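You operate a simulated robot arm through the tools that you are given. There is no shell and no other tool. Be economical: measure what you need, move in short steps, check, and stop when the job is done.

You run a simulated two-armed robot. Do the job below in one go: nothing can be reset, and whatever is moved stays where it is left.

Task
Count the steel hose clamps on the left half of the bench, then put as many of the stoppers from the left half of the bench on the service table. Push the drying oven door shut. Take the carton from the wash table top and leave it on the lower shelf of the blue rack. Take the folded white cloth and put it on the drying oven top. Switch the blue hose end off. Take the round filter pad on the upper shelf of the grey rack and put it away on the lower shelf of the pad stand. Fetch the short glass pipe with yellow ends and set it on the top shelf of the green rack. Take the beaker with the black rim and leave it on the filter shelf. Take the long glass pipe with blue and yellow ends and put it on the top shelf of the grey rack. Take the clear measuring jug from the lower shelf of the yellow rack and leave it on the top shelf of the yellow rack. Do these in any order. Set down upright: carton, short glass pipe with yellow ends, beaker with the black rim, clear measuring jug. The blue hose end goes toward x +0.0, y +1.0, z +0.0 (a direction in the base frame), to its stop.
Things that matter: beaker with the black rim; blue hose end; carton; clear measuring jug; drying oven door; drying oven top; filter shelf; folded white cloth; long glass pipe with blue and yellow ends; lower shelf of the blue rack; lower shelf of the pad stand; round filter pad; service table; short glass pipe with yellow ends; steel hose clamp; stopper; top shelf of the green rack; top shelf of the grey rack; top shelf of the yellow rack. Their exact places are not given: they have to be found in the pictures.

Only the result counts: the job must be done as asked and must still hold three seconds after the hand-in. Knocking over, shifting, dropping, spilling or breaking anything else fails it. Lids that push on must go on centred and level and be pressed home; caps that screw on are set level and turned clockwise until they are tight. Flat cloth is picked up by pressing the open fingertips on it (5 to 10 N) and closing them slowly along it; thin cloth reads only 2 to 8 mm in the jaws.

Robot
Two 7-joint arms with fingered hands on one trunk, on a base that drives. Base frame: it is fixed to the floor where the robot stands at the start and does not move with it; the origin is under the middle of the robot, x ahead of it, y to its left, z up; the surface under the hand at the start is at about z = 0.85. Lengths are in m, angles in degrees, forces in N, time in s.
The left shoulder is at the start at [0.021, 0.173, 1.547], the right one opposite. With the tool pointing down near the work surface each hand reaches from about 0.1 to 0.5 m from the robot's upright axis, wherever it stands, measured 20 degrees to its own side. Places, roughly: beaker with the black rim [1.5, -5.25, 0.75]; blue hose end [-1.1, -1.6, 1]; carton [-0.75, -1.5, 1]; clear measuring jug [-1, 4, 0.75]; drying oven door [-0.6, -0.6, 1.3]; drying oven top [-1.1, -0.4, 1.6]; filter shelf [3.7, -3.2, 0.3]; folded white cloth (12x7x3 cm) [-0.9, -1.6, 0.9]; long glass pipe with blue and yell (25x8x7 cm) [2.2, 5.5, 0.8]; lower shelf of the blue rack [-1.1, 0.5, 0.6]; lower shelf of the pad stand [2.3, -3.1, 0.4]; round filter pad [-1, 2.5, 1]; service table [2.7, 0.6, 0.9]; short glass pipe with yellow ends (20x6x7 cm) [-1, 2.7, 0.7]; steel hose clamp (7x5x2 cm) [0.4, -0.2, 0.9]; stopper (4x4x4 cm) [0.5, 0.1, 0.9]; top shelf of the green rack [-1.1, 1.6, 1.5]; top shelf of the grey rack [-1.1, 2.8, 1.5]; top shelf of the yellow rack [-1.1, 4, 1.5]. Payload 3.5 kg a hand.
The tool frame of a hand sits at the grasp point between the pads (the TCP): z along the fingers, y along the line on which they close. The tips reach 0.03 m beyond it. The gripper opens to 0.104 m. The gripper's body begins 0.035 m behind the TCP. The gripper is a hand of 3 fingers: y runs from the thumb to the fingers, the wrist lies at [-0.015, -0.104, -0.178] in the tool frame.
Orientation is that of the tool frame in the base frame, as a unit quaternion [w, x, y, z]. With the fingers straight down and the wrist toward the robot, the tool's x, y and z point along [0, 1, 0], [1, 0, 0] and [0, 0, -1] of the base frame.

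Tools
- The arms move only by the tool servo_tool. It takes "left_steps", "right_steps" or both (then of equal length, played together; a hand with none holds still); each is a list of rows, each an object of numbers (a shift or turn left out is 0): "dx", "dy", "dz": the shift along the base's x, y, z in m; "wx", "wy", "wz": the turn, a rotation vector about the base's x, y, z in degrees. In form: [{"dx": .., "dy": .., "dz": .., "wx": .., "wy": .., "wz": ..}, ...]. A call has 1 to 20 rows; each row is the pose to reach, as a shift and turn from the pose commanded when the call began. Each row takes 0.2 s and may step no farther than 0.05 m and 8.6 degrees from the row before; otherwise, the whole call is refused. Where a pose cannot be reached the arm comes as near as it can. A force on the tool above 40 N (or 10 N above the force at the start of the call, whichever is more), or a blocked arm, ends the call early, and 0.2 s more pass. In this call time passes only in rows, and 0.2 s behind the last. It gives the time, the measured TCP pose, the force on the tool (base axes), the opening and the grip force at its end, in the units of the frame above (readings bear some noise), with the torque about the TCP (base axes, N m) and any sound that the robot's microphone picked up.
- Cameras (640 x 400 px; columns grow to the right, rows downward): "scene" is now at [0.0382, -0.0716, 1.698]; the picture's right is [-0.93, -0.36, 0.00], its down [-0.28, 0.72, -0.63] and it looks along [0.23, -0.59, -0.77] (base axes); focal length 214 px, centre (320, 200). "left" rides on the left gripper at [-0.064, -0.094, -0.117] in its tool frame; the picture's right is [-0.72, -0.33, 0.61], its down [0.64, -0.65, 0.40] and it looks along [0.27, 0.68, 0.68] (tool axes); focal length 238 px, centre (320, 200). "right" rides on the right gripper at [0.064, -0.094, -0.117] in its tool frame; the picture's right is [-0.72, 0.33, -0.61], its down [-0.64, -0.65, 0.40] and it looks along [-0.27, 0.68, 0.68] (tool axes); focal length 238 px, centre (320, 200).
- capture(camera): a new picture of that camera. No time passes.
- slide_trunk(by): slides the trunk up (or, below 0, down) by that many m; the arms and the scene camera ride with it, the base frame stays. It gives what a move gives, with no picture.
- steer(legs): drives the robot by 1 to 6 legs, each [ahead, left, turn to the left] in m, m and degrees, along the robot's own axes; the way and the turn of a leg run together, so that a leg with both is an arc; at most 1.5 m and 180 degrees a leg. The arms and the cameras ride along, it lands a little off, and it stops where it bumps. It gives what a move gives.
- set_fingers(index, middle, thumb_bend, thumb_turn, hand): sets how far each is bent, from 0 (flat) to 1 (curled in); at 0.3 the hand is open as for a grip, at 0.7 the pads meet at the TCP. One left out holds its place. A second passes; each finger stops where it meets its share of the squeeze, and holds until it gets a number again. It is the only way to open and close the hand. It gives what a move gives, with no picture; readings hold the bend of each and the force on the fingers (four entries, about 0 where the hand has none), thumb and palm. thumb_turn goes from beside the hand (0) to across from the fingers (1), as for a grip.
- turn_head(pan, tilt): turns the head with the scene camera to pan (to the left, within 86 degrees either way) and tilt (down, from -29 to 69), counted from straight ahead of the robot. It gives what a move gives.
- point_at(camera, pixels): for up to 12 pixels [column, row] of the newest picture of that camera ("zoom" is the newest enlarged one), the place [x, y, z] in the base frame of the surface seen there, good to about 0.003 m. No time passes.
- zoom(camera, box): a new picture of the part [left, top, right, bottom] of that camera's present view, enlarged. No time passes.
- finish_job(): hands the job in; it is judged then, once.

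Keep the steps short. Do not move on a guess: measure, check each grasp and each placing, and mend mistakes. In all there are 350 turns and 268 pictures (those below and enlarged ones count). Leave the grippers open and the arms clear of the work at the hand-in unless told otherwise, and finish with a single line.

The tools are called as name(argument=value, ...) on one line, values as JSON. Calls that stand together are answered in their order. servo_tool: Moves the arms, as the interface text tells. Its arguments: {"type":"object","properties":{"left_steps":{"type":"array","items":{"type":"object","properties":{"dx":{"type":"number"},"dy":{"type":"number"},"dz":{"type":"number"},"wx":{"type":"number"},"wy":{"type":"number"},"wz":{"type":"number"}}}},"right_steps":{"type":"array","items":{"type":"object","properties":{"dx":{"type":"number"},"dy":{"type":"number"},"dz":{"type":"number"},"wx":{"type":"number"},"wy":{"type":"number"},"wz":{"type":"number"}}}}},"required":[]} The other tools are called the same way: slide_trunk (by) slides the trunk up or down; set_fingers (index, middle, thumb_bend, thumb_turn, hand) moves the fingers one by one; steer (legs) drives the base; turn_head (pan, tilt) turns the head that bears the scene camera; capture (camera) takes a picture; point_at (camera, pixels) gives the place of the surface under pixels of a picture; zoom (camera, box) takes an enlarged picture of a part of a camera's view; finish_job () hands the job in.

At the start:

```text
clock: 0.0
left_tcp_pos: [0.4087, -0.0341, 1.438]
left_ee_rot: [0.001, 0.707, 0.707, 0.0]
left_force: [0.6, 0.3, -0.2]
left_wrist_torque: [0.01, 0.01, -0.01]
left_grip_width: 0.1036
left_gripper_force: 0.0
left_shape: jaw
left_bend: [0.3, 0.3, 0.3, 0.98]
left_finger forces: [0.1, 0.0, 0.0, 0.0, 0.0, 0.1]
right_tcp_pos: [0.2865, -0.3759, 1.4523]
right_ee_rot: [0.0, 0.707, 0.707, 0.0]
right_force: [-0.2, -0.1, 0.5]
right_wrist_torque: [0.01, 0.0, 0.0]
right_grip_width: 0.1038
right_gripper_force: 0.1
right_shape: jaw
right_bend: [0.3, 0.3, 0.3, 0.98]
right_finger forces: [0.1, 0.1, 0.0, 0.0, 0.1, 0.0]
trunk travel left (down, up): [-0.641, 0.113]
robot x, y, heading: [0.0012, -0.0008, -0.1]
head pan, tilt: [-68.7, 50.7]
```

scene: 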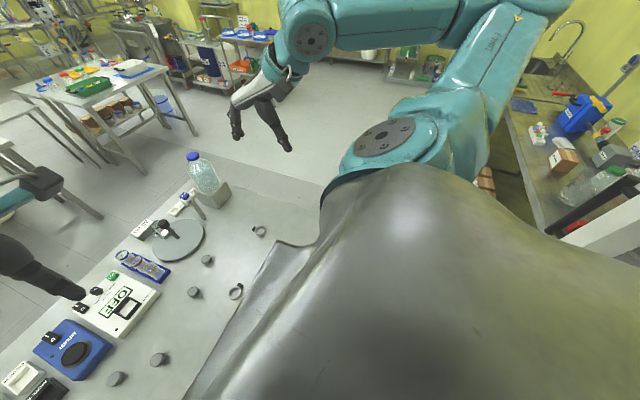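
right: 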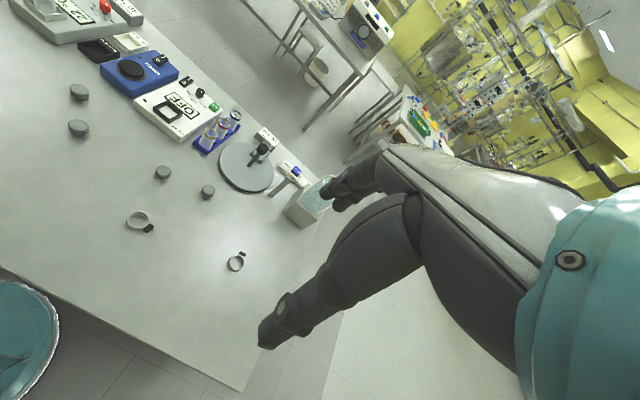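
left: 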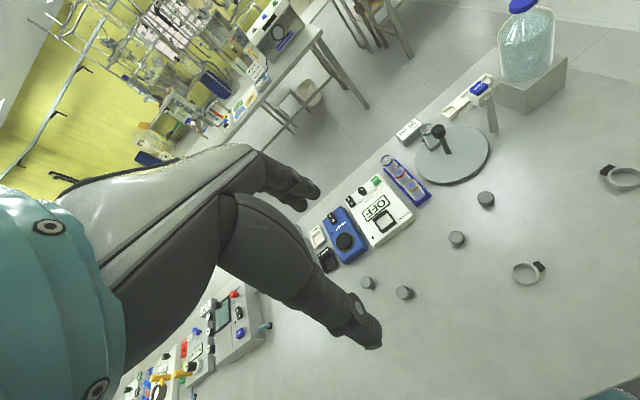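

I start by looking at the bench ahead, to count clamps and stoppers.

turn_head(pan=40, tilt=45)

capture(camera="scene")

turn_head(pan=0, tilt=50)

capture(camera="scene")

```text
clock: 1.9
left_tcp_pos: [0.4073, -0.0337, 1.4377]
left_ee_rot: [0.0, 0.707, 0.707, -0.001]
left_force: [-0.2, 0.7, 0.0]
left_wrist_torque: [0.01, 0.02, 0.01]
left_grip_width: 0.1034
left_gripper_force: 0.0
left_shape: jaw
left_bend: [0.3, 0.3, 0.3, 0.98]
left_finger forces: [0.0, 0.0, 0.0, 0.0, 0.1, 0.0]
right_tcp_pos: [0.2874, -0.374, 1.4515]
right_ee_rot: [0.0, 0.707, 0.707, 0.0]
right_force: [-0.1, 0.5, -0.1]
right_wrist_torque: [-0.02, 0.0, -0.01]
right_grip_width: 0.1037
right_gripper_force: 0.1
right_shape: jaw
right_bend: [0.3, 0.3, 0.3, 0.98]
right_finger forces: [0.1, 0.0, 0.1, 0.0, 0.0, 0.1]
trunk travel left (down, up): [-0.641, 0.113]
robot x, y, heading: [0.0026, 0.0029, -0.1]
head pan, tilt: [40.0, 45.0]
```

```text
264 pictures are left
```

scene: 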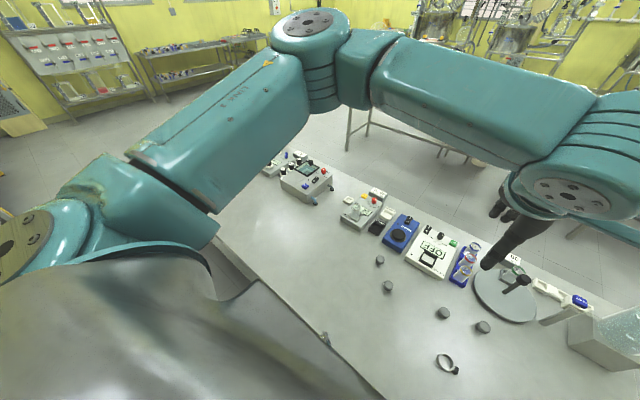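

```text
clock: 2.9
left_tcp_pos: [0.4092, -0.0353, 1.4384]
left_ee_rot: [-0.001, 0.707, 0.708, -0.001]
left_force: [0.4, 1.0, 0.6]
left_wrist_torque: [0.0, -0.01, 0.01]
left_grip_width: 0.1038
left_gripper_force: 0.2
left_shape: jaw
left_bend: [0.3, 0.3, 0.3, 0.98]
left_finger forces: [0.0, 0.0, 0.0, 0.0, 0.0, 0.0]
right_tcp_pos: [0.2871, -0.3759, 1.4514]
right_ee_rot: [0.0, 0.707, 0.707, -0.001]
right_force: [-0.2, 0.1, -0.9]
right_wrist_torque: [0.01, -0.02, -0.01]
right_grip_width: 0.1037
right_gripper_force: 0.2
right_shape: jaw
right_bend: [0.3, 0.3, 0.3, 0.98]
right_finger forces: [0.0, 0.1, 0.0, 0.0, 0.1, 0.0]
trunk travel left (down, up): [-0.641, 0.113]
robot x, y, heading: [0.0012, 0.0017, -0.0]
head pan, tilt: [0.0, 50.0]
```

```text
263 pictures are left
```

scene: 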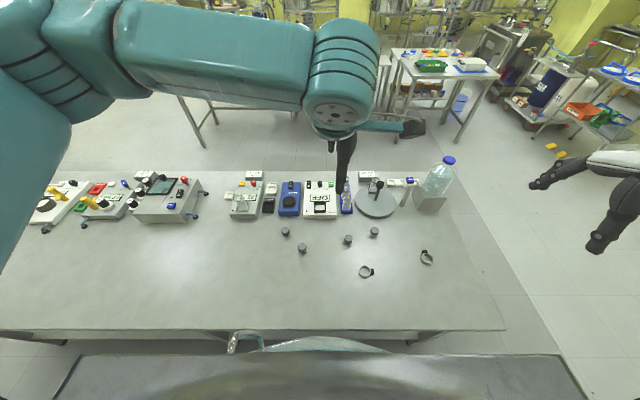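

Clamps at about (366,271), (427,257), perhaps (235,342); stoppers (285,232), (302,248), (348,240), (374,232). I measure those and the bench edges.

point_at(camera="scene", pixels=[[366, 272], [427, 257], [285, 232], [302, 248], [348, 240], [374, 232], [240, 343], [500, 325], [462, 178], [5, 322], [20, 181], [300, 290]])

zoom(camera="scene", box=[200, 160, 460, 360])

turn_head(pan=75, tilt=25)

capture(camera="scene")

```text
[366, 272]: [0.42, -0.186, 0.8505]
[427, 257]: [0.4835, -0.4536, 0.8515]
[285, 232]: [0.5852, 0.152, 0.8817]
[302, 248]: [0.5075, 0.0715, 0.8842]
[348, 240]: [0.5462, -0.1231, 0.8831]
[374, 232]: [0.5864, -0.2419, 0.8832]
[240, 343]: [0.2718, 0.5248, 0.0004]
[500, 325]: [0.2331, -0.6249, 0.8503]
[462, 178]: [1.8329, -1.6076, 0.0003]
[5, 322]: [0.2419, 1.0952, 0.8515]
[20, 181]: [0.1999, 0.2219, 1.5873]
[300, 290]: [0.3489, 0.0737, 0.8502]
```

```text
2.00 times, centred on (330, 260) of scene
```

zoom: 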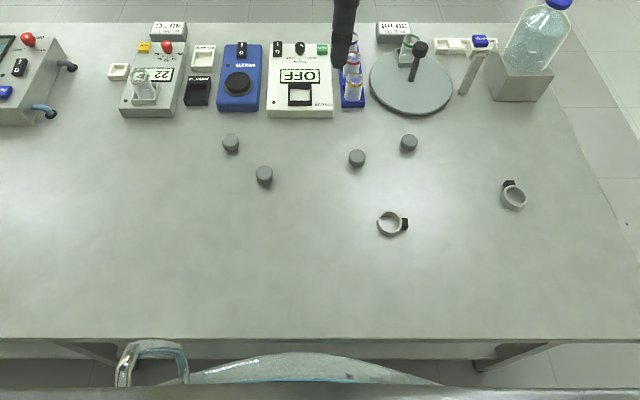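

```text
clock: 4.4
left_tcp_pos: [0.409, -0.0347, 1.4384]
left_ee_rot: [0.0, 0.707, 0.707, 0.0]
left_force: [-0.4, -0.4, 0.1]
left_wrist_torque: [-0.04, 0.0, 0.0]
left_grip_width: 0.1033
left_gripper_force: 0.1
left_shape: jaw
left_bend: [0.3, 0.3, 0.3, 0.98]
left_finger forces: [0.1, 0.0, 0.0, 0.0, 0.1, 0.0]
right_tcp_pos: [0.2871, -0.3761, 1.4508]
right_ee_rot: [-0.001, 0.707, 0.707, 0.0]
right_force: [-0.5, 0.3, -0.4]
right_wrist_torque: [-0.02, 0.02, -0.01]
right_grip_width: 0.1038
right_gripper_force: 0.0
right_shape: jaw
right_bend: [0.3, 0.3, 0.3, 0.98]
right_finger forces: [0.1, 0.0, 0.1, 0.0, 0.0, 0.1]
trunk travel left (down, up): [-0.641, 0.113]
robot x, y, heading: [0.0007, -0.0029, -0.2]
head pan, tilt: [75.0, 25.0]
```

```text
261 pictures are left
```

scene: 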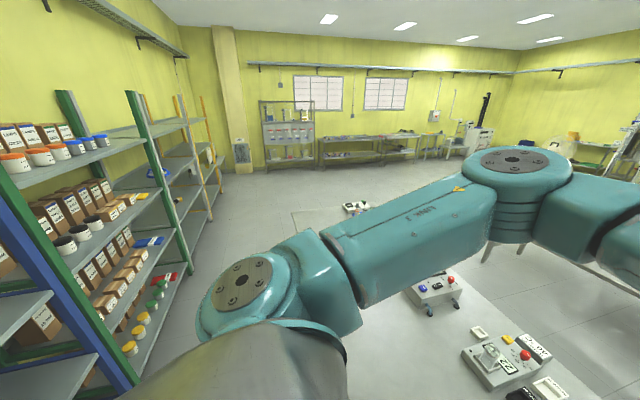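

Two clamps seen so far at y −0.19 and −0.45; the bench's left end is out of view. I drive left to see the rest of the bench.

steer(legs=[[0, 0.7, 0]])

turn_head(pan=-20, tilt=45)

capture(camera="scene")

turn_head(pan=35, tilt=55)

capture(camera="scene")

```text
clock: 8.3
left_tcp_pos: [0.4042, 0.6761, 1.4381]
left_ee_rot: [0.001, 0.703, 0.711, 0.0]
left_force: [0.1, -0.3, -0.4]
left_wrist_torque: [0.0, 0.0, 0.0]
left_grip_width: 0.1037
left_gripper_force: 0.0
left_shape: jaw
left_bend: [0.3, 0.3, 0.3, 0.98]
left_finger forces: [0.2, 0.0, 0.0, 0.1, 0.0, 0.0]
right_tcp_pos: [0.2869, 0.3348, 1.4523]
right_ee_rot: [-0.001, 0.703, 0.711, 0.0]
right_force: [0.4, -0.3, 0.2]
right_wrist_torque: [0.0, 0.0, 0.02]
right_grip_width: 0.1041
right_gripper_force: 0.0
right_shape: jaw
right_bend: [0.3, 0.3, 0.3, 0.98]
right_finger forces: [0.1, 0.0, 0.1, 0.1, 0.0, 0.1]
trunk travel left (down, up): [-0.641, 0.113]
robot x, y, heading: [-0.001, 0.7093, 0.4]
head pan, tilt: [75.0, 25.0]
```

```text
clock: 10.0
left_tcp_pos: [0.4041, 0.6771, 1.4388]
left_ee_rot: [-0.001, 0.704, 0.711, 0.0]
left_force: [-0.4, 0.2, -0.3]
left_wrist_torque: [0.0, -0.01, -0.03]
left_grip_width: 0.1037
left_gripper_force: 0.1
left_shape: jaw
left_bend: [0.3, 0.3, 0.3, 0.98]
left_finger forces: [0.0, 0.0, 0.1, 0.0, 0.0, 0.0]
right_tcp_pos: [0.2879, 0.3341, 1.4517]
right_ee_rot: [0.0, 0.703, 0.711, 0.0]
right_force: [-0.7, -0.7, -0.8]
right_wrist_torque: [0.0, 0.0, 0.0]
right_grip_width: 0.1038
right_gripper_force: 0.1
right_shape: jaw
right_bend: [0.3, 0.3, 0.3, 0.98]
right_finger forces: [0.0, 0.0, 0.0, 0.1, 0.0, 0.0]
trunk travel left (down, up): [-0.641, 0.113]
robot x, y, heading: [-0.0036, 0.7069, 0.7]
head pan, tilt: [-20.0, 45.0]
```

```text
260 pictures are left
```

scene: 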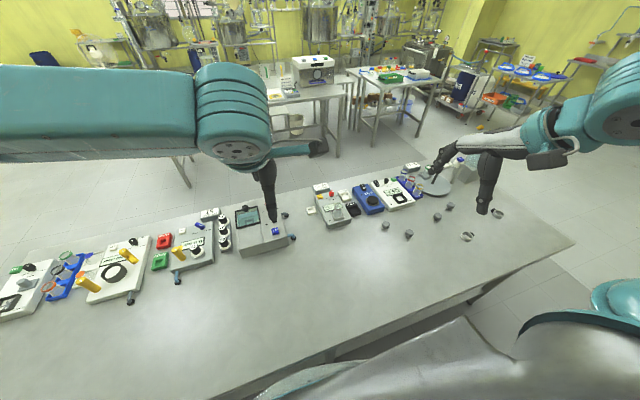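

```text
clock: 11.2
left_tcp_pos: [0.4049, 0.6777, 1.439]
left_ee_rot: [0.0, 0.703, 0.711, 0.0]
left_force: [0.8, -0.4, -0.9]
left_wrist_torque: [0.02, 0.01, 0.01]
left_grip_width: 0.1035
left_gripper_force: 0.0
left_shape: jaw
left_bend: [0.3, 0.3, 0.3, 0.98]
left_finger forces: [0.0, 0.1, 0.0, 0.1, 0.1, 0.0]
right_tcp_pos: [0.2878, 0.3351, 1.4524]
right_ee_rot: [-0.001, 0.703, 0.711, 0.0]
right_force: [-0.2, 0.8, 0.6]
right_wrist_torque: [-0.03, 0.04, 0.02]
right_grip_width: 0.1036
right_gripper_force: 0.1
right_shape: jaw
right_bend: [0.3, 0.3, 0.3, 0.98]
right_finger forces: [0.0, 0.1, 0.0, 0.0, 0.1, 0.1]
trunk travel left (down, up): [-0.641, 0.113]
robot x, y, heading: [-0.0065, 0.7068, 0.5]
head pan, tilt: [35.0, 55.0]
```

```text
259 pictures are left
```

scene: 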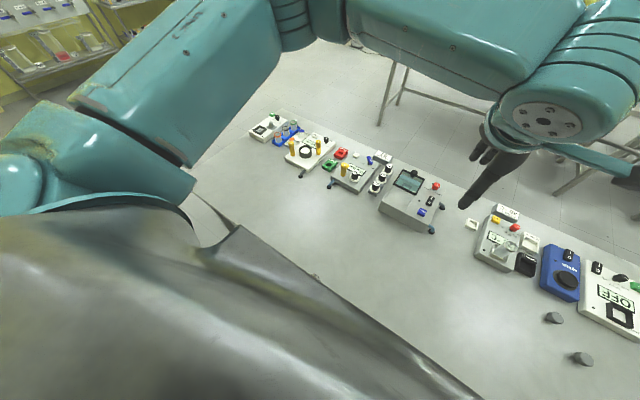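

point_at(camera="scene", pixels=[[236, 222], [212, 172], [262, 118], [225, 185], [240, 235], [275, 115], [300, 250], [230, 160]])

turn_head(pan=70, tilt=60)

capture(camera="scene")

capture(camera="left")

```text
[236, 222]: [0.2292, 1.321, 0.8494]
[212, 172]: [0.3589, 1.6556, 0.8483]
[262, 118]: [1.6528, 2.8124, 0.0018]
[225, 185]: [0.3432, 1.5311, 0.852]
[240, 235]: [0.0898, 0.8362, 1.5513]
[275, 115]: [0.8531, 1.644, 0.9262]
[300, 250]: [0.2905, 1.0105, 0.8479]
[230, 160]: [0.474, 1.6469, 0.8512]
```

```text
clock: 12.2
left_tcp_pos: [0.4039, 0.6771, 1.4386]
left_ee_rot: [0.0, 0.703, 0.711, 0.0]
left_force: [-0.4, 0.5, 0.0]
left_wrist_torque: [0.03, 0.01, -0.03]
left_grip_width: 0.1032
left_gripper_force: 0.1
left_shape: jaw
left_bend: [0.3, 0.3, 0.3, 0.98]
left_finger forces: [0.0, 0.0, 0.0, 0.1, 0.0, 0.1]
right_tcp_pos: [0.2872, 0.3344, 1.4516]
right_ee_rot: [0.0, 0.704, 0.711, 0.0]
right_force: [0.3, 0.1, -0.3]
right_wrist_torque: [-0.04, 0.01, 0.0]
right_grip_width: 0.1038
right_gripper_force: 0.0
right_shape: jaw
right_bend: [0.3, 0.3, 0.3, 0.98]
right_finger forces: [0.0, 0.0, 0.0, 0.0, 0.0, 0.1]
trunk travel left (down, up): [-0.641, 0.113]
robot x, y, heading: [-0.0043, 0.7099, 0.8]
head pan, tilt: [70.0, 60.0]
```

```text
258 pictures are left
```

scene: 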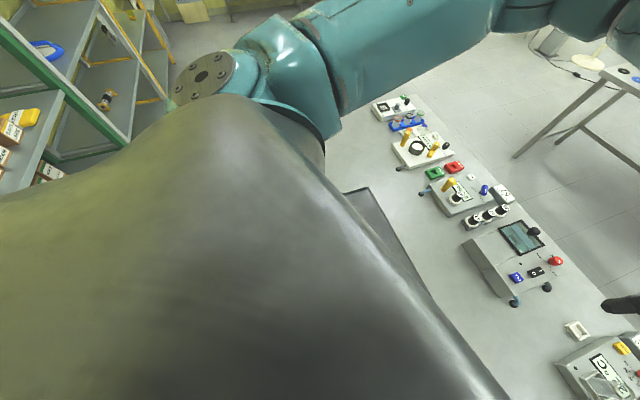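

```text
257 pictures are left
```

left: 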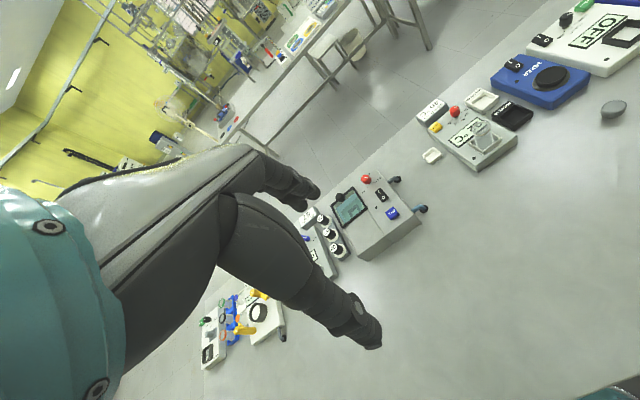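

Bench runs y ≈ −0.65…1.7. I need a closer look at its left half; take two zooms.

turn_head(pan=10, tilt=50)

capture(camera="scene")

zoom(camera="scene", box=[0, 160, 320, 360])

zoom(camera="scene", box=[320, 160, 640, 360])

```text
clock: 13.5
left_tcp_pos: [0.405, 0.6776, 1.4398]
left_ee_rot: [0.0, 0.703, 0.711, 0.0]
left_force: [0.2, 0.3, -0.1]
left_wrist_torque: [-0.01, 0.02, 0.01]
left_grip_width: 0.1034
left_gripper_force: 0.2
left_shape: jaw
left_bend: [0.3, 0.3, 0.3, 0.98]
left_finger forces: [0.1, 0.0, 0.1, 0.1, 0.1, 0.0]
right_tcp_pos: [0.2867, 0.3345, 1.4513]
right_ee_rot: [0.001, 0.703, 0.711, 0.0]
right_force: [-0.1, 0.3, -0.2]
right_wrist_torque: [0.03, -0.03, -0.02]
right_grip_width: 0.1038
right_gripper_force: 0.1
right_shape: jaw
right_bend: [0.3, 0.3, 0.3, 0.98]
right_finger forces: [0.1, 0.1, 0.0, 0.0, 0.1, 0.0]
trunk travel left (down, up): [-0.641, 0.113]
robot x, y, heading: [-0.0057, 0.7074, 0.6]
head pan, tilt: [10.0, 50.0]
```

```text
256 pictures are left
```

scene: 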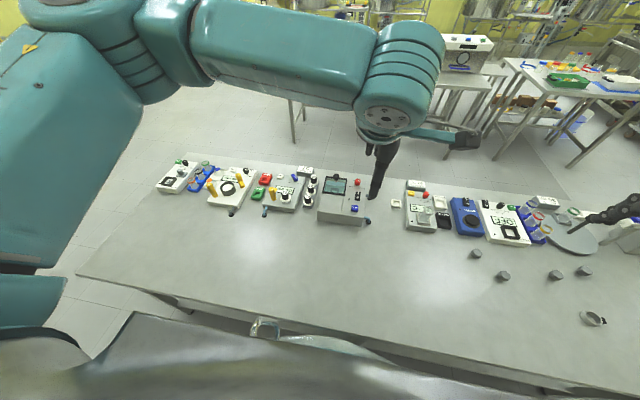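

```text
2.00 times, centred on (160, 260) of scene
```

zoom: 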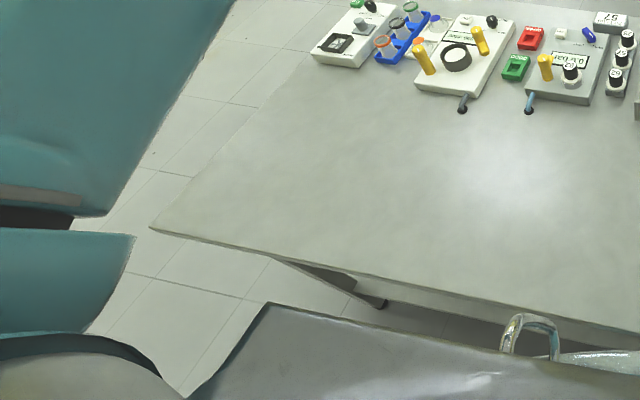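

```text
2.00 times, centred on (480, 260) of scene
```

zoom: 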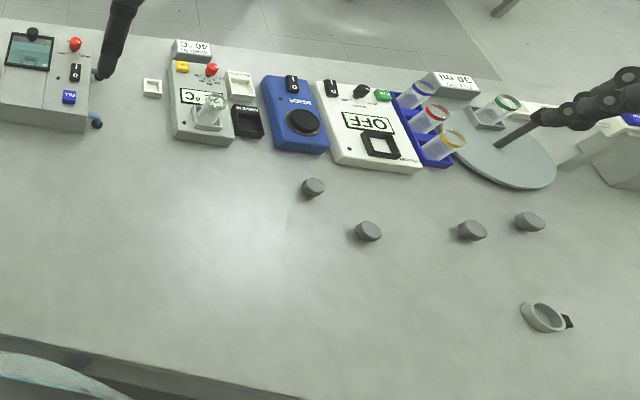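

Both clamps and all four stoppers lie in one half of the bench (y < 0.5; the instruments' labels face the far side, so that half is the "left" half). The other half has none. So two clamps → two stoppers: the ones at y −0.123 and −0.242. I drive back right and lower the trunk.

steer(legs=[[0, -0.88, -0.5]])

slide_trunk(by=-0.25)

turn_head(pan=0, tilt=55)

capture(camera="scene")

```text
clock: 18.2
left_tcp_pos: [0.4098, -0.2075, 1.4388]
left_ee_rot: [0.001, 0.706, 0.708, 0.0]
left_force: [0.6, 0.2, 0.0]
left_wrist_torque: [0.01, -0.01, -0.01]
left_grip_width: 0.1036
left_gripper_force: 0.1
left_shape: jaw
left_bend: [0.3, 0.3, 0.3, 0.98]
left_finger forces: [0.0, 0.0, 0.0, 0.0, 0.1, 0.0]
right_tcp_pos: [0.2893, -0.55, 1.4521]
right_ee_rot: [0.0, 0.706, 0.708, -0.001]
right_force: [0.1, 0.0, -0.7]
right_wrist_torque: [0.02, 0.02, 0.0]
right_grip_width: 0.1037
right_gripper_force: 0.2
right_shape: jaw
right_bend: [0.3, 0.3, 0.3, 0.98]
right_finger forces: [0.0, 0.0, 0.0, 0.1, 0.1, 0.1]
trunk travel left (down, up): [-0.641, 0.113]
robot x, y, heading: [-0.0013, -0.1763, -0.0]
head pan, tilt: [10.0, 50.0]
```

```text
clock: 20.8
left_tcp_pos: [0.4089, -0.2083, 1.188]
left_ee_rot: [0.0, 0.707, 0.708, 0.0]
left_force: [-0.7, -0.5, -0.3]
left_wrist_torque: [0.0, -0.03, -0.04]
left_grip_width: 0.1035
left_gripper_force: 0.0
left_shape: jaw
left_bend: [0.3, 0.3, 0.3, 0.98]
left_finger forces: [0.0, 0.0, 0.1, 0.1, 0.0, 0.0]
right_tcp_pos: [0.3047, -0.5504, 1.1873]
right_ee_rot: [-0.021, 0.706, 0.708, -0.02]
right_force: [-1.4, 0.1, 0.1]
right_wrist_torque: [-0.01, 0.0, 0.01]
right_grip_width: 0.1038
right_gripper_force: 0.0
right_shape: jaw
right_bend: [0.3, 0.3, 0.3, 0.98]
right_finger forces: [0.1, 0.1, 0.0, 0.1, 0.1, 0.1]
trunk travel left (down, up): [-0.391, 0.363]
robot x, y, heading: [0.0044, -0.1741, 0.1]
head pan, tilt: [10.0, 50.0]
```

```text
clock: 21.5
left_tcp_pos: [0.4101, -0.2087, 1.1881]
left_ee_rot: [0.0, 0.706, 0.708, 0.0]
left_force: [-0.6, 0.3, -0.8]
left_wrist_torque: [-0.01, 0.01, 0.03]
left_grip_width: 0.1034
left_gripper_force: 0.0
left_shape: jaw
left_bend: [0.3, 0.3, 0.3, 0.98]
left_finger forces: [0.0, 0.0, 0.0, 0.0, 0.0, 0.1]
right_tcp_pos: [0.3035, -0.55, 1.1847]
right_ee_rot: [-0.021, 0.706, 0.708, -0.02]
right_force: [-0.3, -1.1, -0.5]
right_wrist_torque: [0.02, 0.02, 0.02]
right_grip_width: 0.1037
right_gripper_force: 0.1
right_shape: jaw
right_bend: [0.3, 0.3, 0.3, 0.98]
right_finger forces: [0.1, 0.0, 0.1, 0.1, 0.1, 0.0]
trunk travel left (down, up): [-0.391, 0.363]
robot x, y, heading: [0.0001, -0.1741, 0.2]
head pan, tilt: [0.0, 55.0]
```

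```text
253 pictures are left
```

scene: 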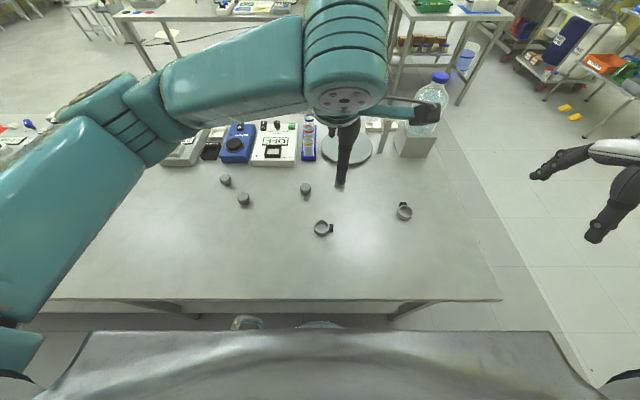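

Left hand will take the stopper at (305,189). I measure it again, and shift the left hand above it.

point_at(camera="scene", pixels=[[305, 186], [305, 188], [302, 187], [308, 187]])

servo_tool(left_steps=[{"dx": 0.03, "dy": 0.03}, {"dx": 0.06, "dy": 0.055}, {"dx": 0.1, "dy": 0.08}, {"dx": 0.136, "dy": 0.086}, {"dx": 0.136, "dy": 0.086, "dz": -0.05}, {"dx": 0.136, "dy": 0.086, "dz": -0.1}, {"dx": 0.136, "dy": 0.086, "dz": -0.15}, {"dx": 0.136, "dy": 0.086, "dz": -0.18}])

capture(camera="left")

capture(camera="scene")

```text
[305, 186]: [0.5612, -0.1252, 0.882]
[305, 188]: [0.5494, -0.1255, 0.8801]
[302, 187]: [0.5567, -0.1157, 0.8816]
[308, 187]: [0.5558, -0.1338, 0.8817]
```

```text
clock: 23.3
left_tcp_pos: [0.5465, -0.121, 1.005]
left_ee_rot: [0.0, 0.707, 0.707, 0.001]
left_force: [0.4, -0.7, 0.2]
left_wrist_torque: [-0.02, -0.01, 0.01]
left_grip_width: 0.1039
left_gripper_force: 0.1
left_shape: jaw
left_bend: [0.3, 0.3, 0.3, 0.98]
left_finger forces: [0.0, 0.1, 0.0, 0.0, 0.0, 0.1]
right_tcp_pos: [0.3041, -0.5498, 1.1857]
right_ee_rot: [-0.021, 0.706, 0.708, -0.02]
right_force: [-0.4, -0.8, -0.4]
right_wrist_torque: [0.04, 0.01, 0.02]
right_grip_width: 0.1035
right_gripper_force: 0.1
right_shape: jaw
right_bend: [0.3, 0.3, 0.3, 0.98]
right_finger forces: [0.0, 0.0, 0.1, 0.0, 0.0, 0.1]
trunk travel left (down, up): [-0.391, 0.363]
robot x, y, heading: [0.0017, -0.1774, 0.1]
head pan, tilt: [0.0, 55.0]
```

```text
252 pictures are left
```

left: 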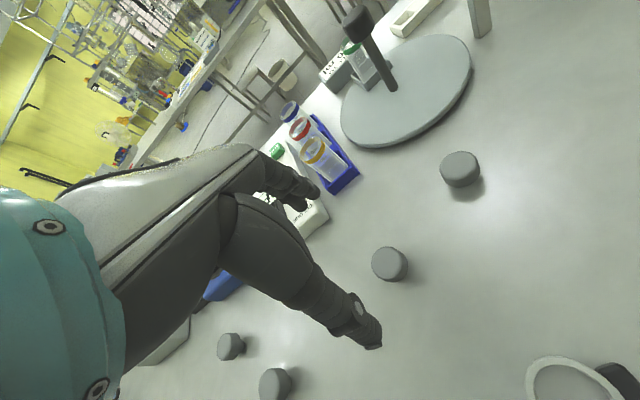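

```text
251 pictures are left
```

scene: 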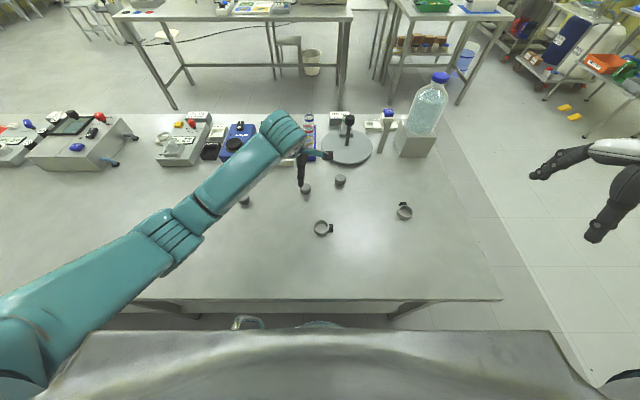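

The hand camera and point_at agree: stopper centre ≈ (0.556, −0.1255). I correct and go down to TCP z 0.885, then close.

servo_tool(left_steps=[{"dx": 0.0095, "dy": -0.0045, "dz": -0.03}, {"dx": 0.0095, "dy": -0.0045, "dz": -0.07}, {"dx": 0.0095, "dy": -0.0045, "dz": -0.1}, {"dx": 0.0095, "dy": -0.0045, "dz": -0.12}])

set_fingers(hand="left", index=0.7, middle=0.7, thumb_bend=0.7)

```text
clock: 24.3
left_tcp_pos: [0.5565, -0.1253, 0.8865]
left_ee_rot: [0.0, 0.707, 0.707, 0.0]
left_force: [-0.8, 0.3, -0.1]
left_wrist_torque: [-0.01, 0.0, -0.02]
left_grip_width: 0.104
left_gripper_force: 0.0
left_shape: jaw
left_bend: [0.3, 0.3, 0.3, 0.98]
left_finger forces: [0.0, 0.0, 0.1, 0.0, 0.0, 0.0]
right_tcp_pos: [0.3034, -0.5503, 1.1863]
right_ee_rot: [-0.021, 0.706, 0.708, -0.02]
right_force: [-0.1, -0.1, -0.1]
right_wrist_torque: [-0.03, 0.0, 0.0]
right_grip_width: 0.1034
right_gripper_force: 0.0
right_shape: jaw
right_bend: [0.3, 0.3, 0.3, 0.98]
right_finger forces: [0.0, 0.1, 0.0, 0.0, 0.1, 0.1]
trunk travel left (down, up): [-0.391, 0.363]
robot x, y, heading: [-0.0002, -0.1738, -0.1]
head pan, tilt: [0.0, 55.0]
```

```text
clock: 25.3
left_tcp_pos: [0.555, -0.1264, 0.8875]
left_ee_rot: [0.0, 0.706, 0.708, 0.0]
left_force: [0.1, -0.1, -0.6]
left_wrist_torque: [-0.03, 0.0, -0.02]
left_grip_width: 0.0217
left_gripper_force: 9.3
left_shape: fingers
left_bend: [0.64, 0.65, 0.61, 0.96]
left_finger forces: [4.7, 4.2, 0.0, 0.0, 9.4, 0.0]
right_tcp_pos: [0.3031, -0.549, 1.1859]
right_ee_rot: [-0.021, 0.706, 0.707, -0.02]
right_force: [-0.3, -0.3, 0.5]
right_wrist_torque: [0.01, -0.02, 0.02]
right_grip_width: 0.1036
right_gripper_force: 0.0
right_shape: jaw
right_bend: [0.3, 0.3, 0.3, 0.98]
right_finger forces: [0.1, 0.0, 0.0, 0.0, 0.0, 0.0]
trunk travel left (down, up): [-0.391, 0.363]
robot x, y, heading: [-0.0019, -0.1724, 0.3]
head pan, tilt: [0.0, 55.0]
```

Gripped (9.3 N). Lift left and bring it back; at once move the right hand toward the stopper near (0.586,−0.242), kept high.

servo_tool(left_steps=[{"dz": 0.04}, {"dz": 0.08}, {"dz": 0.12}, {"dz": 0.16, "dx": -0.03, "dy": 0.02}, {"dz": 0.2, "dx": -0.06, "dy": 0.04}, {"dz": 0.2, "dx": -0.1, "dy": 0.07}, {"dz": 0.2, "dx": -0.14, "dy": 0.1}, {"dz": 0.2, "dx": -0.16, "dy": 0.12}])

capture(camera="scene")

zoom(camera="scene", box=[200, 120, 460, 280])

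```text
refused: row 4 steps farther than a row can; nothing moved
```

```text
250 pictures are left
```

scene: 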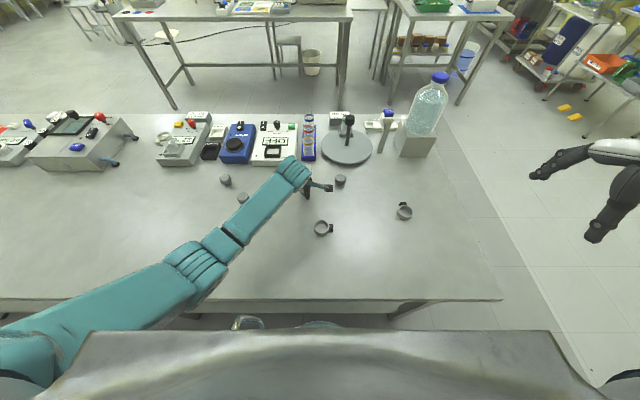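

```text
2.46 times, centred on (330, 200) of scene
```

zoom: 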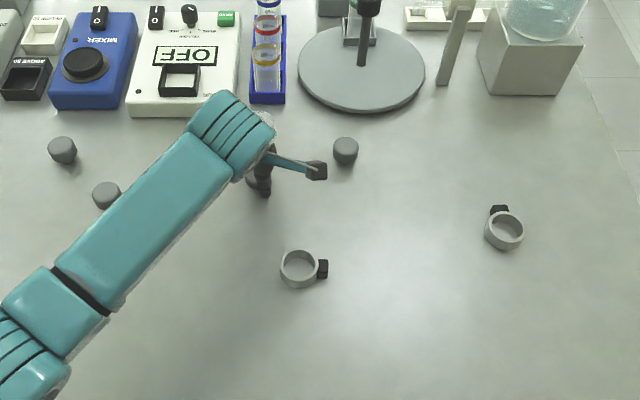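

Redo the lift with smaller steps, and bring the right hand up to position together.

servo_tool(left_steps=[{"dz": 0.04}, {"dz": 0.08}, {"dz": 0.12}, {"dz": 0.16}, {"dz": 0.2}, {"dz": 0.2, "dx": -0.03, "dy": 0.03}, {"dz": 0.2, "dx": -0.06, "dy": 0.06}, {"dz": 0.2, "dx": -0.09, "dy": 0.09}, {"dz": 0.2, "dx": -0.12, "dy": 0.12}])

point_at(camera="zoom", pixels=[[346, 144], [338, 144], [354, 144]])

servo_tool(right_steps=[{"dx": 0.03, "dy": 0.03}, {"dx": 0.06, "dy": 0.06}, {"dx": 0.09, "dy": 0.09}, {"dx": 0.12, "dy": 0.12}, {"dx": 0.15, "dy": 0.15}, {"dx": 0.18, "dy": 0.18}, {"dx": 0.21, "dy": 0.21}, {"dx": 0.24, "dy": 0.24}, {"dx": 0.28, "dy": 0.26}, {"dx": 0.285, "dy": 0.3}, {"dx": 0.285, "dy": 0.305, "dz": -0.04}, {"dx": 0.285, "dy": 0.305, "dz": -0.08}, {"dx": 0.285, "dy": 0.305, "dz": -0.12}, {"dx": 0.285, "dy": 0.305, "dz": -0.16}, {"dx": 0.285, "dy": 0.305, "dz": -0.2}])

capture(camera="right")

```text
clock: 27.3
left_tcp_pos: [0.4368, 0.0018, 1.09]
left_ee_rot: [-0.006, 0.704, 0.711, 0.01]
left_force: [-0.9, -0.4, -0.2]
left_wrist_torque: [0.0, -0.03, -0.01]
left_grip_width: 0.0217
left_gripper_force: 9.0
left_shape: fingers
left_bend: [0.64, 0.66, 0.62, 0.96]
left_finger forces: [5.0, 4.5, 0.1, 0.0, 9.1, 0.0]
right_tcp_pos: [0.3028, -0.5511, 1.1865]
right_ee_rot: [-0.021, 0.705, 0.708, -0.02]
right_force: [-1.3, -0.4, -0.7]
right_wrist_torque: [0.01, -0.02, 0.0]
right_grip_width: 0.1038
right_gripper_force: 0.1
right_shape: jaw
right_bend: [0.3, 0.3, 0.3, 0.98]
right_finger forces: [0.0, 0.0, 0.0, 0.0, 0.1, 0.0]
trunk travel left (down, up): [-0.391, 0.363]
robot x, y, heading: [0.0014, -0.1745, 0.0]
head pan, tilt: [0.0, 55.0]
```

```text
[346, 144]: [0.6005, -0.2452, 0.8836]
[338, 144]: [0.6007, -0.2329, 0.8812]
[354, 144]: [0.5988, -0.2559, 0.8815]
```

```text
clock: 30.5
left_tcp_pos: [0.4368, 0.0012, 1.0909]
left_ee_rot: [-0.005, 0.704, 0.71, 0.009]
left_force: [0.4, 0.2, -0.2]
left_wrist_torque: [0.0, 0.05, 0.03]
left_grip_width: 0.0217
left_gripper_force: 9.6
left_shape: fingers
left_bend: [0.64, 0.66, 0.62, 0.96]
left_finger forces: [4.8, 4.6, 0.1, 0.0, 9.2, 0.0]
right_tcp_pos: [0.528, -0.3344, 1.0549]
right_ee_rot: [-0.021, 0.705, 0.708, -0.019]
right_force: [0.6, -0.7, -0.3]
right_wrist_torque: [0.0, 0.02, 0.04]
right_grip_width: 0.1038
right_gripper_force: 0.0
right_shape: jaw
right_bend: [0.3, 0.3, 0.3, 0.98]
right_finger forces: [0.0, 0.1, 0.0, 0.0, 0.1, 0.0]
right hand out of reach, approached as far as the arm can: row 9, 10, 11, 12, 13, 14, 15
trunk travel left (down, up): [-0.391, 0.363]
robot x, y, heading: [-0.0012, -0.177, -0.1]
head pan, tilt: [0.0, 55.0]
```

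```text
248 pictures are left
```

right: 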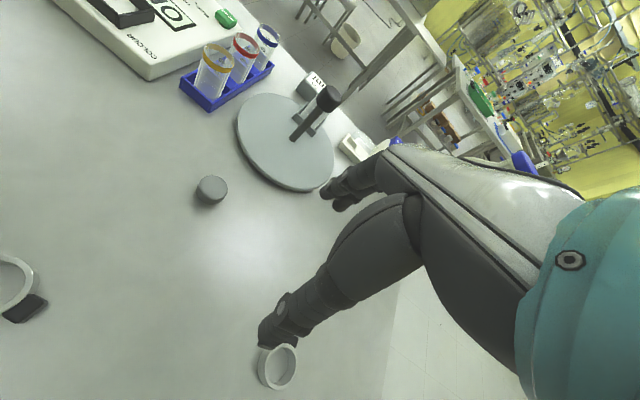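

The right arm falls short. I measure the gap between my body and the bench edge.

point_at(camera="scene", pixels=[[300, 345], [300, 332], [300, 299], [300, 310], [244, 322], [320, 324]])

```text
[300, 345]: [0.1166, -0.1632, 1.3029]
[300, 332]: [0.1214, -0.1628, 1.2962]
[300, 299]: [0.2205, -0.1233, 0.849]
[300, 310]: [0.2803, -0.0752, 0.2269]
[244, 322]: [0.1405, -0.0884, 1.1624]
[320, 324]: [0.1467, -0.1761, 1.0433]
```

I raise the right hand back a little, then drive ahead 0.05 and left 0.12 slowly.

servo_tool(right_steps=[{"dx": -0.03, "dz": 0.03}, {"dx": -0.06, "dz": 0.06}, {"dx": -0.09, "dz": 0.08}])

steer(legs=[[0.05, 0.12, 0]])

slide_trunk(by=-0.05)

```text
clock: 31.3
left_tcp_pos: [0.4363, 0.0023, 1.0912]
left_ee_rot: [-0.005, 0.703, 0.711, 0.01]
left_force: [-0.5, -0.6, 0.4]
left_wrist_torque: [-0.01, -0.04, 0.02]
left_grip_width: 0.0214
left_gripper_force: 9.6
left_shape: fingers
left_bend: [0.64, 0.66, 0.62, 0.96]
left_finger forces: [4.8, 4.6, 0.0, 0.0, 9.1, 0.1]
right_tcp_pos: [0.4328, -0.3366, 1.1364]
right_ee_rot: [-0.021, 0.706, 0.708, -0.02]
right_force: [-0.5, 0.1, 0.3]
right_wrist_torque: [0.0, 0.0, -0.03]
right_grip_width: 0.1037
right_gripper_force: 0.0
right_shape: jaw
right_bend: [0.3, 0.3, 0.3, 0.98]
right_finger forces: [0.0, 0.1, 0.0, 0.1, 0.0, 0.1]
trunk travel left (down, up): [-0.391, 0.363]
robot x, y, heading: [-0.0014, -0.1766, 0.0]
head pan, tilt: [0.0, 55.0]
```

```text
clock: 32.6
left_tcp_pos: [0.4654, 0.1225, 1.0901]
left_ee_rot: [-0.005, 0.704, 0.71, 0.01]
left_force: [0.2, 0.0, -0.5]
left_wrist_torque: [0.0, -0.02, 0.02]
left_grip_width: 0.0215
left_gripper_force: 9.5
left_shape: fingers
left_bend: [0.64, 0.66, 0.62, 0.96]
left_finger forces: [4.8, 4.6, 0.0, 0.0, 9.3, 0.0]
right_tcp_pos: [0.4617, -0.2153, 1.1357]
right_ee_rot: [-0.02, 0.705, 0.709, -0.021]
right_force: [-0.4, -0.4, 0.6]
right_wrist_torque: [-0.05, 0.0, -0.01]
right_grip_width: 0.104
right_gripper_force: 0.1
right_shape: jaw
right_bend: [0.3, 0.3, 0.3, 0.98]
right_finger forces: [0.0, 0.0, 0.1, 0.0, 0.0, 0.0]
trunk travel left (down, up): [-0.391, 0.363]
robot x, y, heading: [0.0301, -0.054, 0.1]
head pan, tilt: [0.0, 55.0]
```

```text
clock: 33.5
left_tcp_pos: [0.4649, 0.1401, 1.0372]
left_ee_rot: [-0.025, 0.696, 0.717, 0.03]
left_force: [0.1, -0.6, 0.0]
left_wrist_torque: [-0.02, 0.0, -0.02]
left_grip_width: 0.0213
left_gripper_force: 9.6
left_shape: fingers
left_bend: [0.64, 0.66, 0.62, 0.96]
left_finger forces: [4.8, 4.6, 0.0, 0.0, 9.1, 0.1]
right_tcp_pos: [0.463, -0.2156, 1.0858]
right_ee_rot: [-0.02, 0.706, 0.708, -0.019]
right_force: [0.0, 0.0, 0.2]
right_wrist_torque: [0.0, 0.02, -0.02]
right_grip_width: 0.1036
right_gripper_force: 0.1
right_shape: jaw
right_bend: [0.3, 0.3, 0.3, 0.98]
right_finger forces: [0.1, 0.1, 0.0, 0.0, 0.0, 0.0]
trunk travel left (down, up): [-0.341, 0.413]
robot x, y, heading: [0.0322, -0.0521, 0.2]
head pan, tilt: [0.0, 55.0]
```

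Now the right hand: +0.136 in x, −0.029 in y, then part way down.

servo_tool(right_steps=[{"dx": 0.03, "dy": -0.01}, {"dx": 0.06, "dy": -0.02, "dz": -0.02}, {"dx": 0.09, "dy": -0.029, "dz": -0.04}, {"dx": 0.12, "dy": -0.029, "dz": -0.06}, {"dx": 0.136, "dy": -0.029, "dz": -0.09}, {"dx": 0.136, "dy": -0.029, "dz": -0.12}])

capture(camera="right")

```text
clock: 34.9
left_tcp_pos: [0.4675, 0.1385, 1.04]
left_ee_rot: [-0.021, 0.695, 0.718, 0.029]
left_force: [0.2, -0.2, 0.7]
left_wrist_torque: [0.0, -0.02, 0.0]
left_grip_width: 0.0216
left_gripper_force: 9.9
left_shape: fingers
left_bend: [0.64, 0.66, 0.62, 0.96]
left_finger forces: [4.8, 4.5, 0.0, 0.0, 9.2, 0.1]
right_tcp_pos: [0.5922, -0.2498, 0.9707]
right_ee_rot: [-0.021, 0.705, 0.709, -0.019]
right_force: [0.0, -0.4, 0.5]
right_wrist_torque: [-0.01, -0.02, -0.01]
right_grip_width: 0.1036
right_gripper_force: 0.1
right_shape: jaw
right_bend: [0.3, 0.3, 0.3, 0.98]
right_finger forces: [0.1, 0.1, 0.0, 0.0, 0.0, 0.1]
right hand out of reach, approached as far as the arm can: row 6
trunk travel left (down, up): [-0.341, 0.413]
robot x, y, heading: [0.03, -0.0537, 0.1]
head pan, tilt: [0.0, 55.0]
```

```text
247 pictures are left
```

right: 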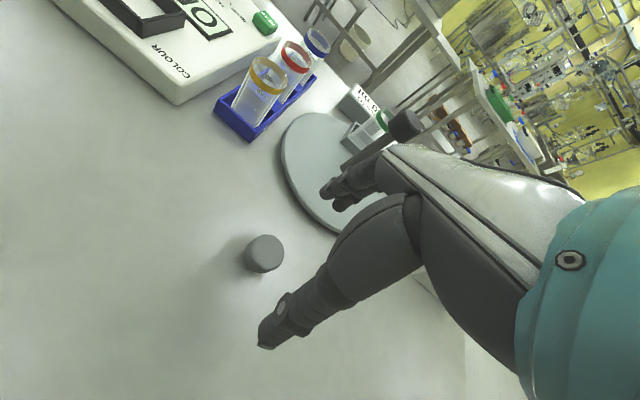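

Lower the trunk more, raising the hands first by the same amount.

servo_tool(left_steps=[{"dz": 0.03}, {"dz": 0.06}, {"dz": 0.1}], right_steps=[{"dz": 0.03, "dx": -0.02}, {"dz": 0.06, "dx": -0.04}, {"dz": 0.1, "dx": -0.06}])

slide_trunk(by=-0.12)

```text
clock: 35.3
left_tcp_pos: [0.4738, 0.1676, 1.0505]
left_ee_rot: [-0.054, 0.68, 0.729, 0.059]
left_force: [-0.5, 0.1, -0.2]
left_wrist_torque: [0.0, 0.01, 0.01]
left_grip_width: 0.0212
left_gripper_force: 9.5
left_shape: fingers
left_bend: [0.64, 0.66, 0.62, 0.96]
left_finger forces: [4.8, 4.6, 0.0, 0.0, 9.1, 0.0]
left hand out of reach, approached as far as the arm can: row 1, 2
right_tcp_pos: [0.572, -0.2493, 0.9984]
right_ee_rot: [-0.022, 0.705, 0.709, -0.02]
right_force: [-0.1, -0.1, 0.1]
right_wrist_torque: [-0.01, -0.01, 0.0]
right_grip_width: 0.1038
right_gripper_force: 0.0
right_shape: jaw
right_bend: [0.3, 0.3, 0.3, 0.98]
right_finger forces: [0.1, 0.0, 0.1, 0.0, 0.0, 0.0]
trunk travel left (down, up): [-0.341, 0.413]
robot x, y, heading: [0.0286, -0.0536, 0.2]
head pan, tilt: [0.0, 55.0]
stopped in row 2 (left hand): the arm was blocked; the commanded pose is now the measured one
```

```text
clock: 36.8
left_tcp_pos: [0.4405, 0.21, 1.0073]
left_ee_rot: [-0.013, 0.659, 0.74, 0.131]
left_force: [0.4, 0.7, 0.5]
left_wrist_torque: [-0.01, -0.04, 0.04]
left_grip_width: 0.0213
left_gripper_force: 8.6
left_shape: fingers
left_bend: [0.64, 0.66, 0.62, 0.96]
left_finger forces: [4.9, 4.6, 0.1, 0.1, 9.0, 0.0]
right_tcp_pos: [0.5312, -0.2255, 0.93]
right_ee_rot: [0.004, 0.701, 0.714, -0.001]
right_force: [-0.1, 0.2, 1.5]
right_wrist_torque: [-0.01, 0.01, -0.05]
right_grip_width: 0.104
right_gripper_force: 0.1
right_shape: jaw
right_bend: [0.3, 0.3, 0.3, 0.98]
right_finger forces: [0.1, 0.1, 0.0, 0.0, 0.0, 0.0]
trunk travel left (down, up): [-0.221, 0.533]
robot x, y, heading: [0.0247, -0.0442, 1.0]
head pan, tilt: [0.0, 55.0]
```

The left arm was blocked by something; I look.

turn_head(pan=25, tilt=50)

capture(camera="scene")

```text
clock: 37.7
left_tcp_pos: [0.442, 0.2087, 1.0083]
left_ee_rot: [-0.013, 0.658, 0.741, 0.13]
left_force: [-0.4, 0.8, -0.7]
left_wrist_torque: [0.04, -0.02, 0.02]
left_grip_width: 0.0211
left_gripper_force: 9.1
left_shape: fingers
left_bend: [0.64, 0.66, 0.62, 0.96]
left_finger forces: [4.9, 4.5, 0.0, 0.0, 9.1, 0.0]
right_tcp_pos: [0.5334, -0.2263, 0.9303]
right_ee_rot: [0.005, 0.7, 0.714, -0.001]
right_force: [-0.1, -0.5, 0.9]
right_wrist_torque: [-0.02, 0.02, 0.03]
right_grip_width: 0.104
right_gripper_force: 0.0
right_shape: jaw
right_bend: [0.3, 0.3, 0.3, 0.98]
right_finger forces: [0.0, 0.1, 0.1, 0.0, 0.1, 0.1]
trunk travel left (down, up): [-0.221, 0.533]
robot x, y, heading: [0.0285, -0.0446, 1.0]
head pan, tilt: [25.0, 50.0]
```

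```text
246 pictures are left
```

scene: 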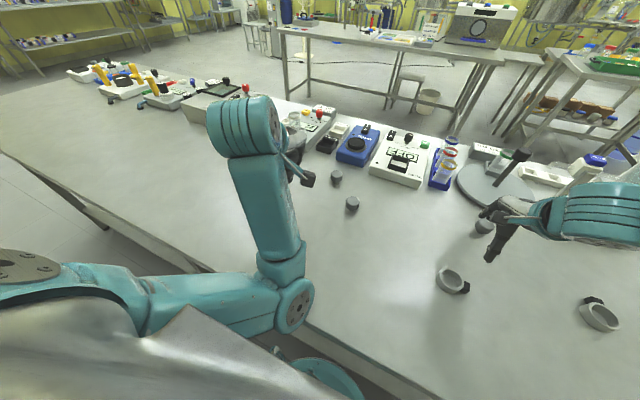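

The left elbow has come down to the bench edge. I raise the trunk 0.07 and lift the left arm clear, then try the right hand again.

slide_trunk(by=0.07)

servo_tool(left_steps=[{"dz": 0.03, "dx": 0.01}, {"dz": 0.06, "dx": 0.02}, {"dz": 0.1, "dx": 0.03}, {"dz": 0.14, "dx": 0.04}])

capture(camera="scene")

```text
clock: 38.8
left_tcp_pos: [0.4803, 0.1929, 1.0094]
left_ee_rot: [-0.068, 0.665, 0.738, 0.093]
left_force: [-0.2, 0.0, -0.3]
left_wrist_torque: [-0.03, -0.01, -0.02]
left_grip_width: 0.0213
left_gripper_force: 9.5
left_shape: fingers
left_bend: [0.64, 0.66, 0.62, 0.96]
left_finger forces: [4.8, 4.6, 0.1, 0.0, 9.1, 0.0]
right_tcp_pos: [0.5725, -0.253, 0.9466]
right_ee_rot: [-0.023, 0.706, 0.708, -0.02]
right_force: [0.5, 0.5, -0.8]
right_wrist_torque: [0.01, 0.0, 0.0]
right_grip_width: 0.1037
right_gripper_force: 0.0
right_shape: jaw
right_bend: [0.3, 0.3, 0.3, 0.98]
right_finger forces: [0.0, 0.0, 0.1, 0.0, 0.0, 0.0]
trunk travel left (down, up): [-0.291, 0.463]
robot x, y, heading: [0.031, -0.0565, 0.1]
head pan, tilt: [25.0, 50.0]
```

```text
clock: 39.8
left_tcp_pos: [0.5619, 0.1794, 1.1068]
left_ee_rot: [-0.054, 0.682, 0.727, 0.059]
left_force: [-0.8, 0.6, -0.4]
left_wrist_torque: [-0.04, -0.01, -0.01]
left_grip_width: 0.021
left_gripper_force: 8.8
left_shape: fingers
left_bend: [0.64, 0.66, 0.62, 0.96]
left_finger forces: [4.7, 4.6, 0.1, 0.0, 8.9, 0.0]
left hand out of reach, approached as far as the arm can: row 1, 2, 3, 4
right_tcp_pos: [0.5718, -0.2513, 0.9488]
right_ee_rot: [-0.021, 0.706, 0.708, -0.018]
right_force: [-0.2, 0.4, 0.9]
right_wrist_torque: [-0.04, 0.02, -0.06]
right_grip_width: 0.104
right_gripper_force: 0.0
right_shape: jaw
right_bend: [0.3, 0.3, 0.3, 0.98]
right_finger forces: [0.0, 0.0, 0.0, 0.1, 0.1, 0.0]
trunk travel left (down, up): [-0.291, 0.463]
robot x, y, heading: [0.0278, -0.0545, 0.1]
head pan, tilt: [25.0, 50.0]
```

```text
245 pictures are left
```

scene: 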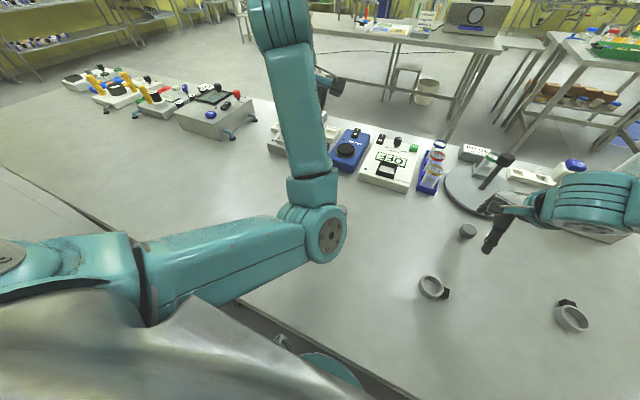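

Clear again. Right hand: +0.027, +0.007, down 0.062.

servo_tool(right_steps=[{"dx": 0.015, "dy": 0.004, "dz": -0.005}, {"dx": 0.027, "dy": 0.007, "dz": -0.02}, {"dx": 0.027, "dy": 0.007, "dz": -0.045}, {"dx": 0.027, "dy": 0.007, "dz": -0.062}])

capture(camera="right")

```text
clock: 40.8
left_tcp_pos: [0.5618, 0.1818, 1.1064]
left_ee_rot: [-0.054, 0.681, 0.728, 0.058]
left_force: [-0.4, 0.1, 0.1]
left_wrist_torque: [-0.01, 0.04, 0.0]
left_grip_width: 0.0212
left_gripper_force: 8.9
left_shape: fingers
left_bend: [0.64, 0.66, 0.62, 0.96]
left_finger forces: [4.7, 4.6, 0.0, 0.0, 8.9, 0.0]
right_tcp_pos: [0.5922, -0.2504, 0.8959]
right_ee_rot: [-0.021, 0.704, 0.709, -0.018]
right_force: [-0.2, -0.1, 0.2]
right_wrist_torque: [0.01, 0.0, 0.02]
right_grip_width: 0.1042
right_gripper_force: 0.1
right_shape: jaw
right_bend: [0.3, 0.3, 0.3, 0.98]
right_finger forces: [0.0, 0.1, 0.1, 0.1, 0.0, 0.0]
right hand out of reach, approached as far as the arm can: row 3, 4
trunk travel left (down, up): [-0.291, 0.463]
robot x, y, heading: [0.0285, -0.0536, 0.2]
head pan, tilt: [25.0, 50.0]
```

```text
244 pictures are left
```

right: 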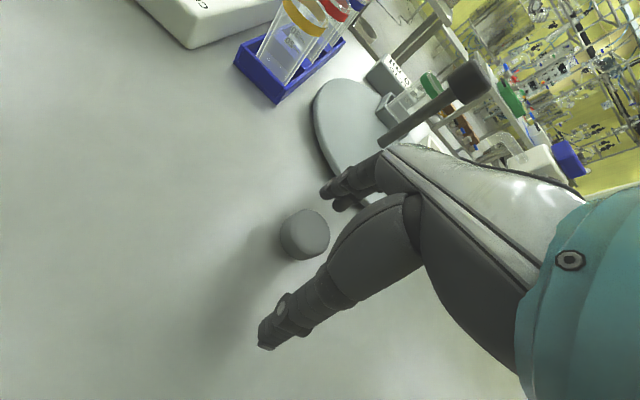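

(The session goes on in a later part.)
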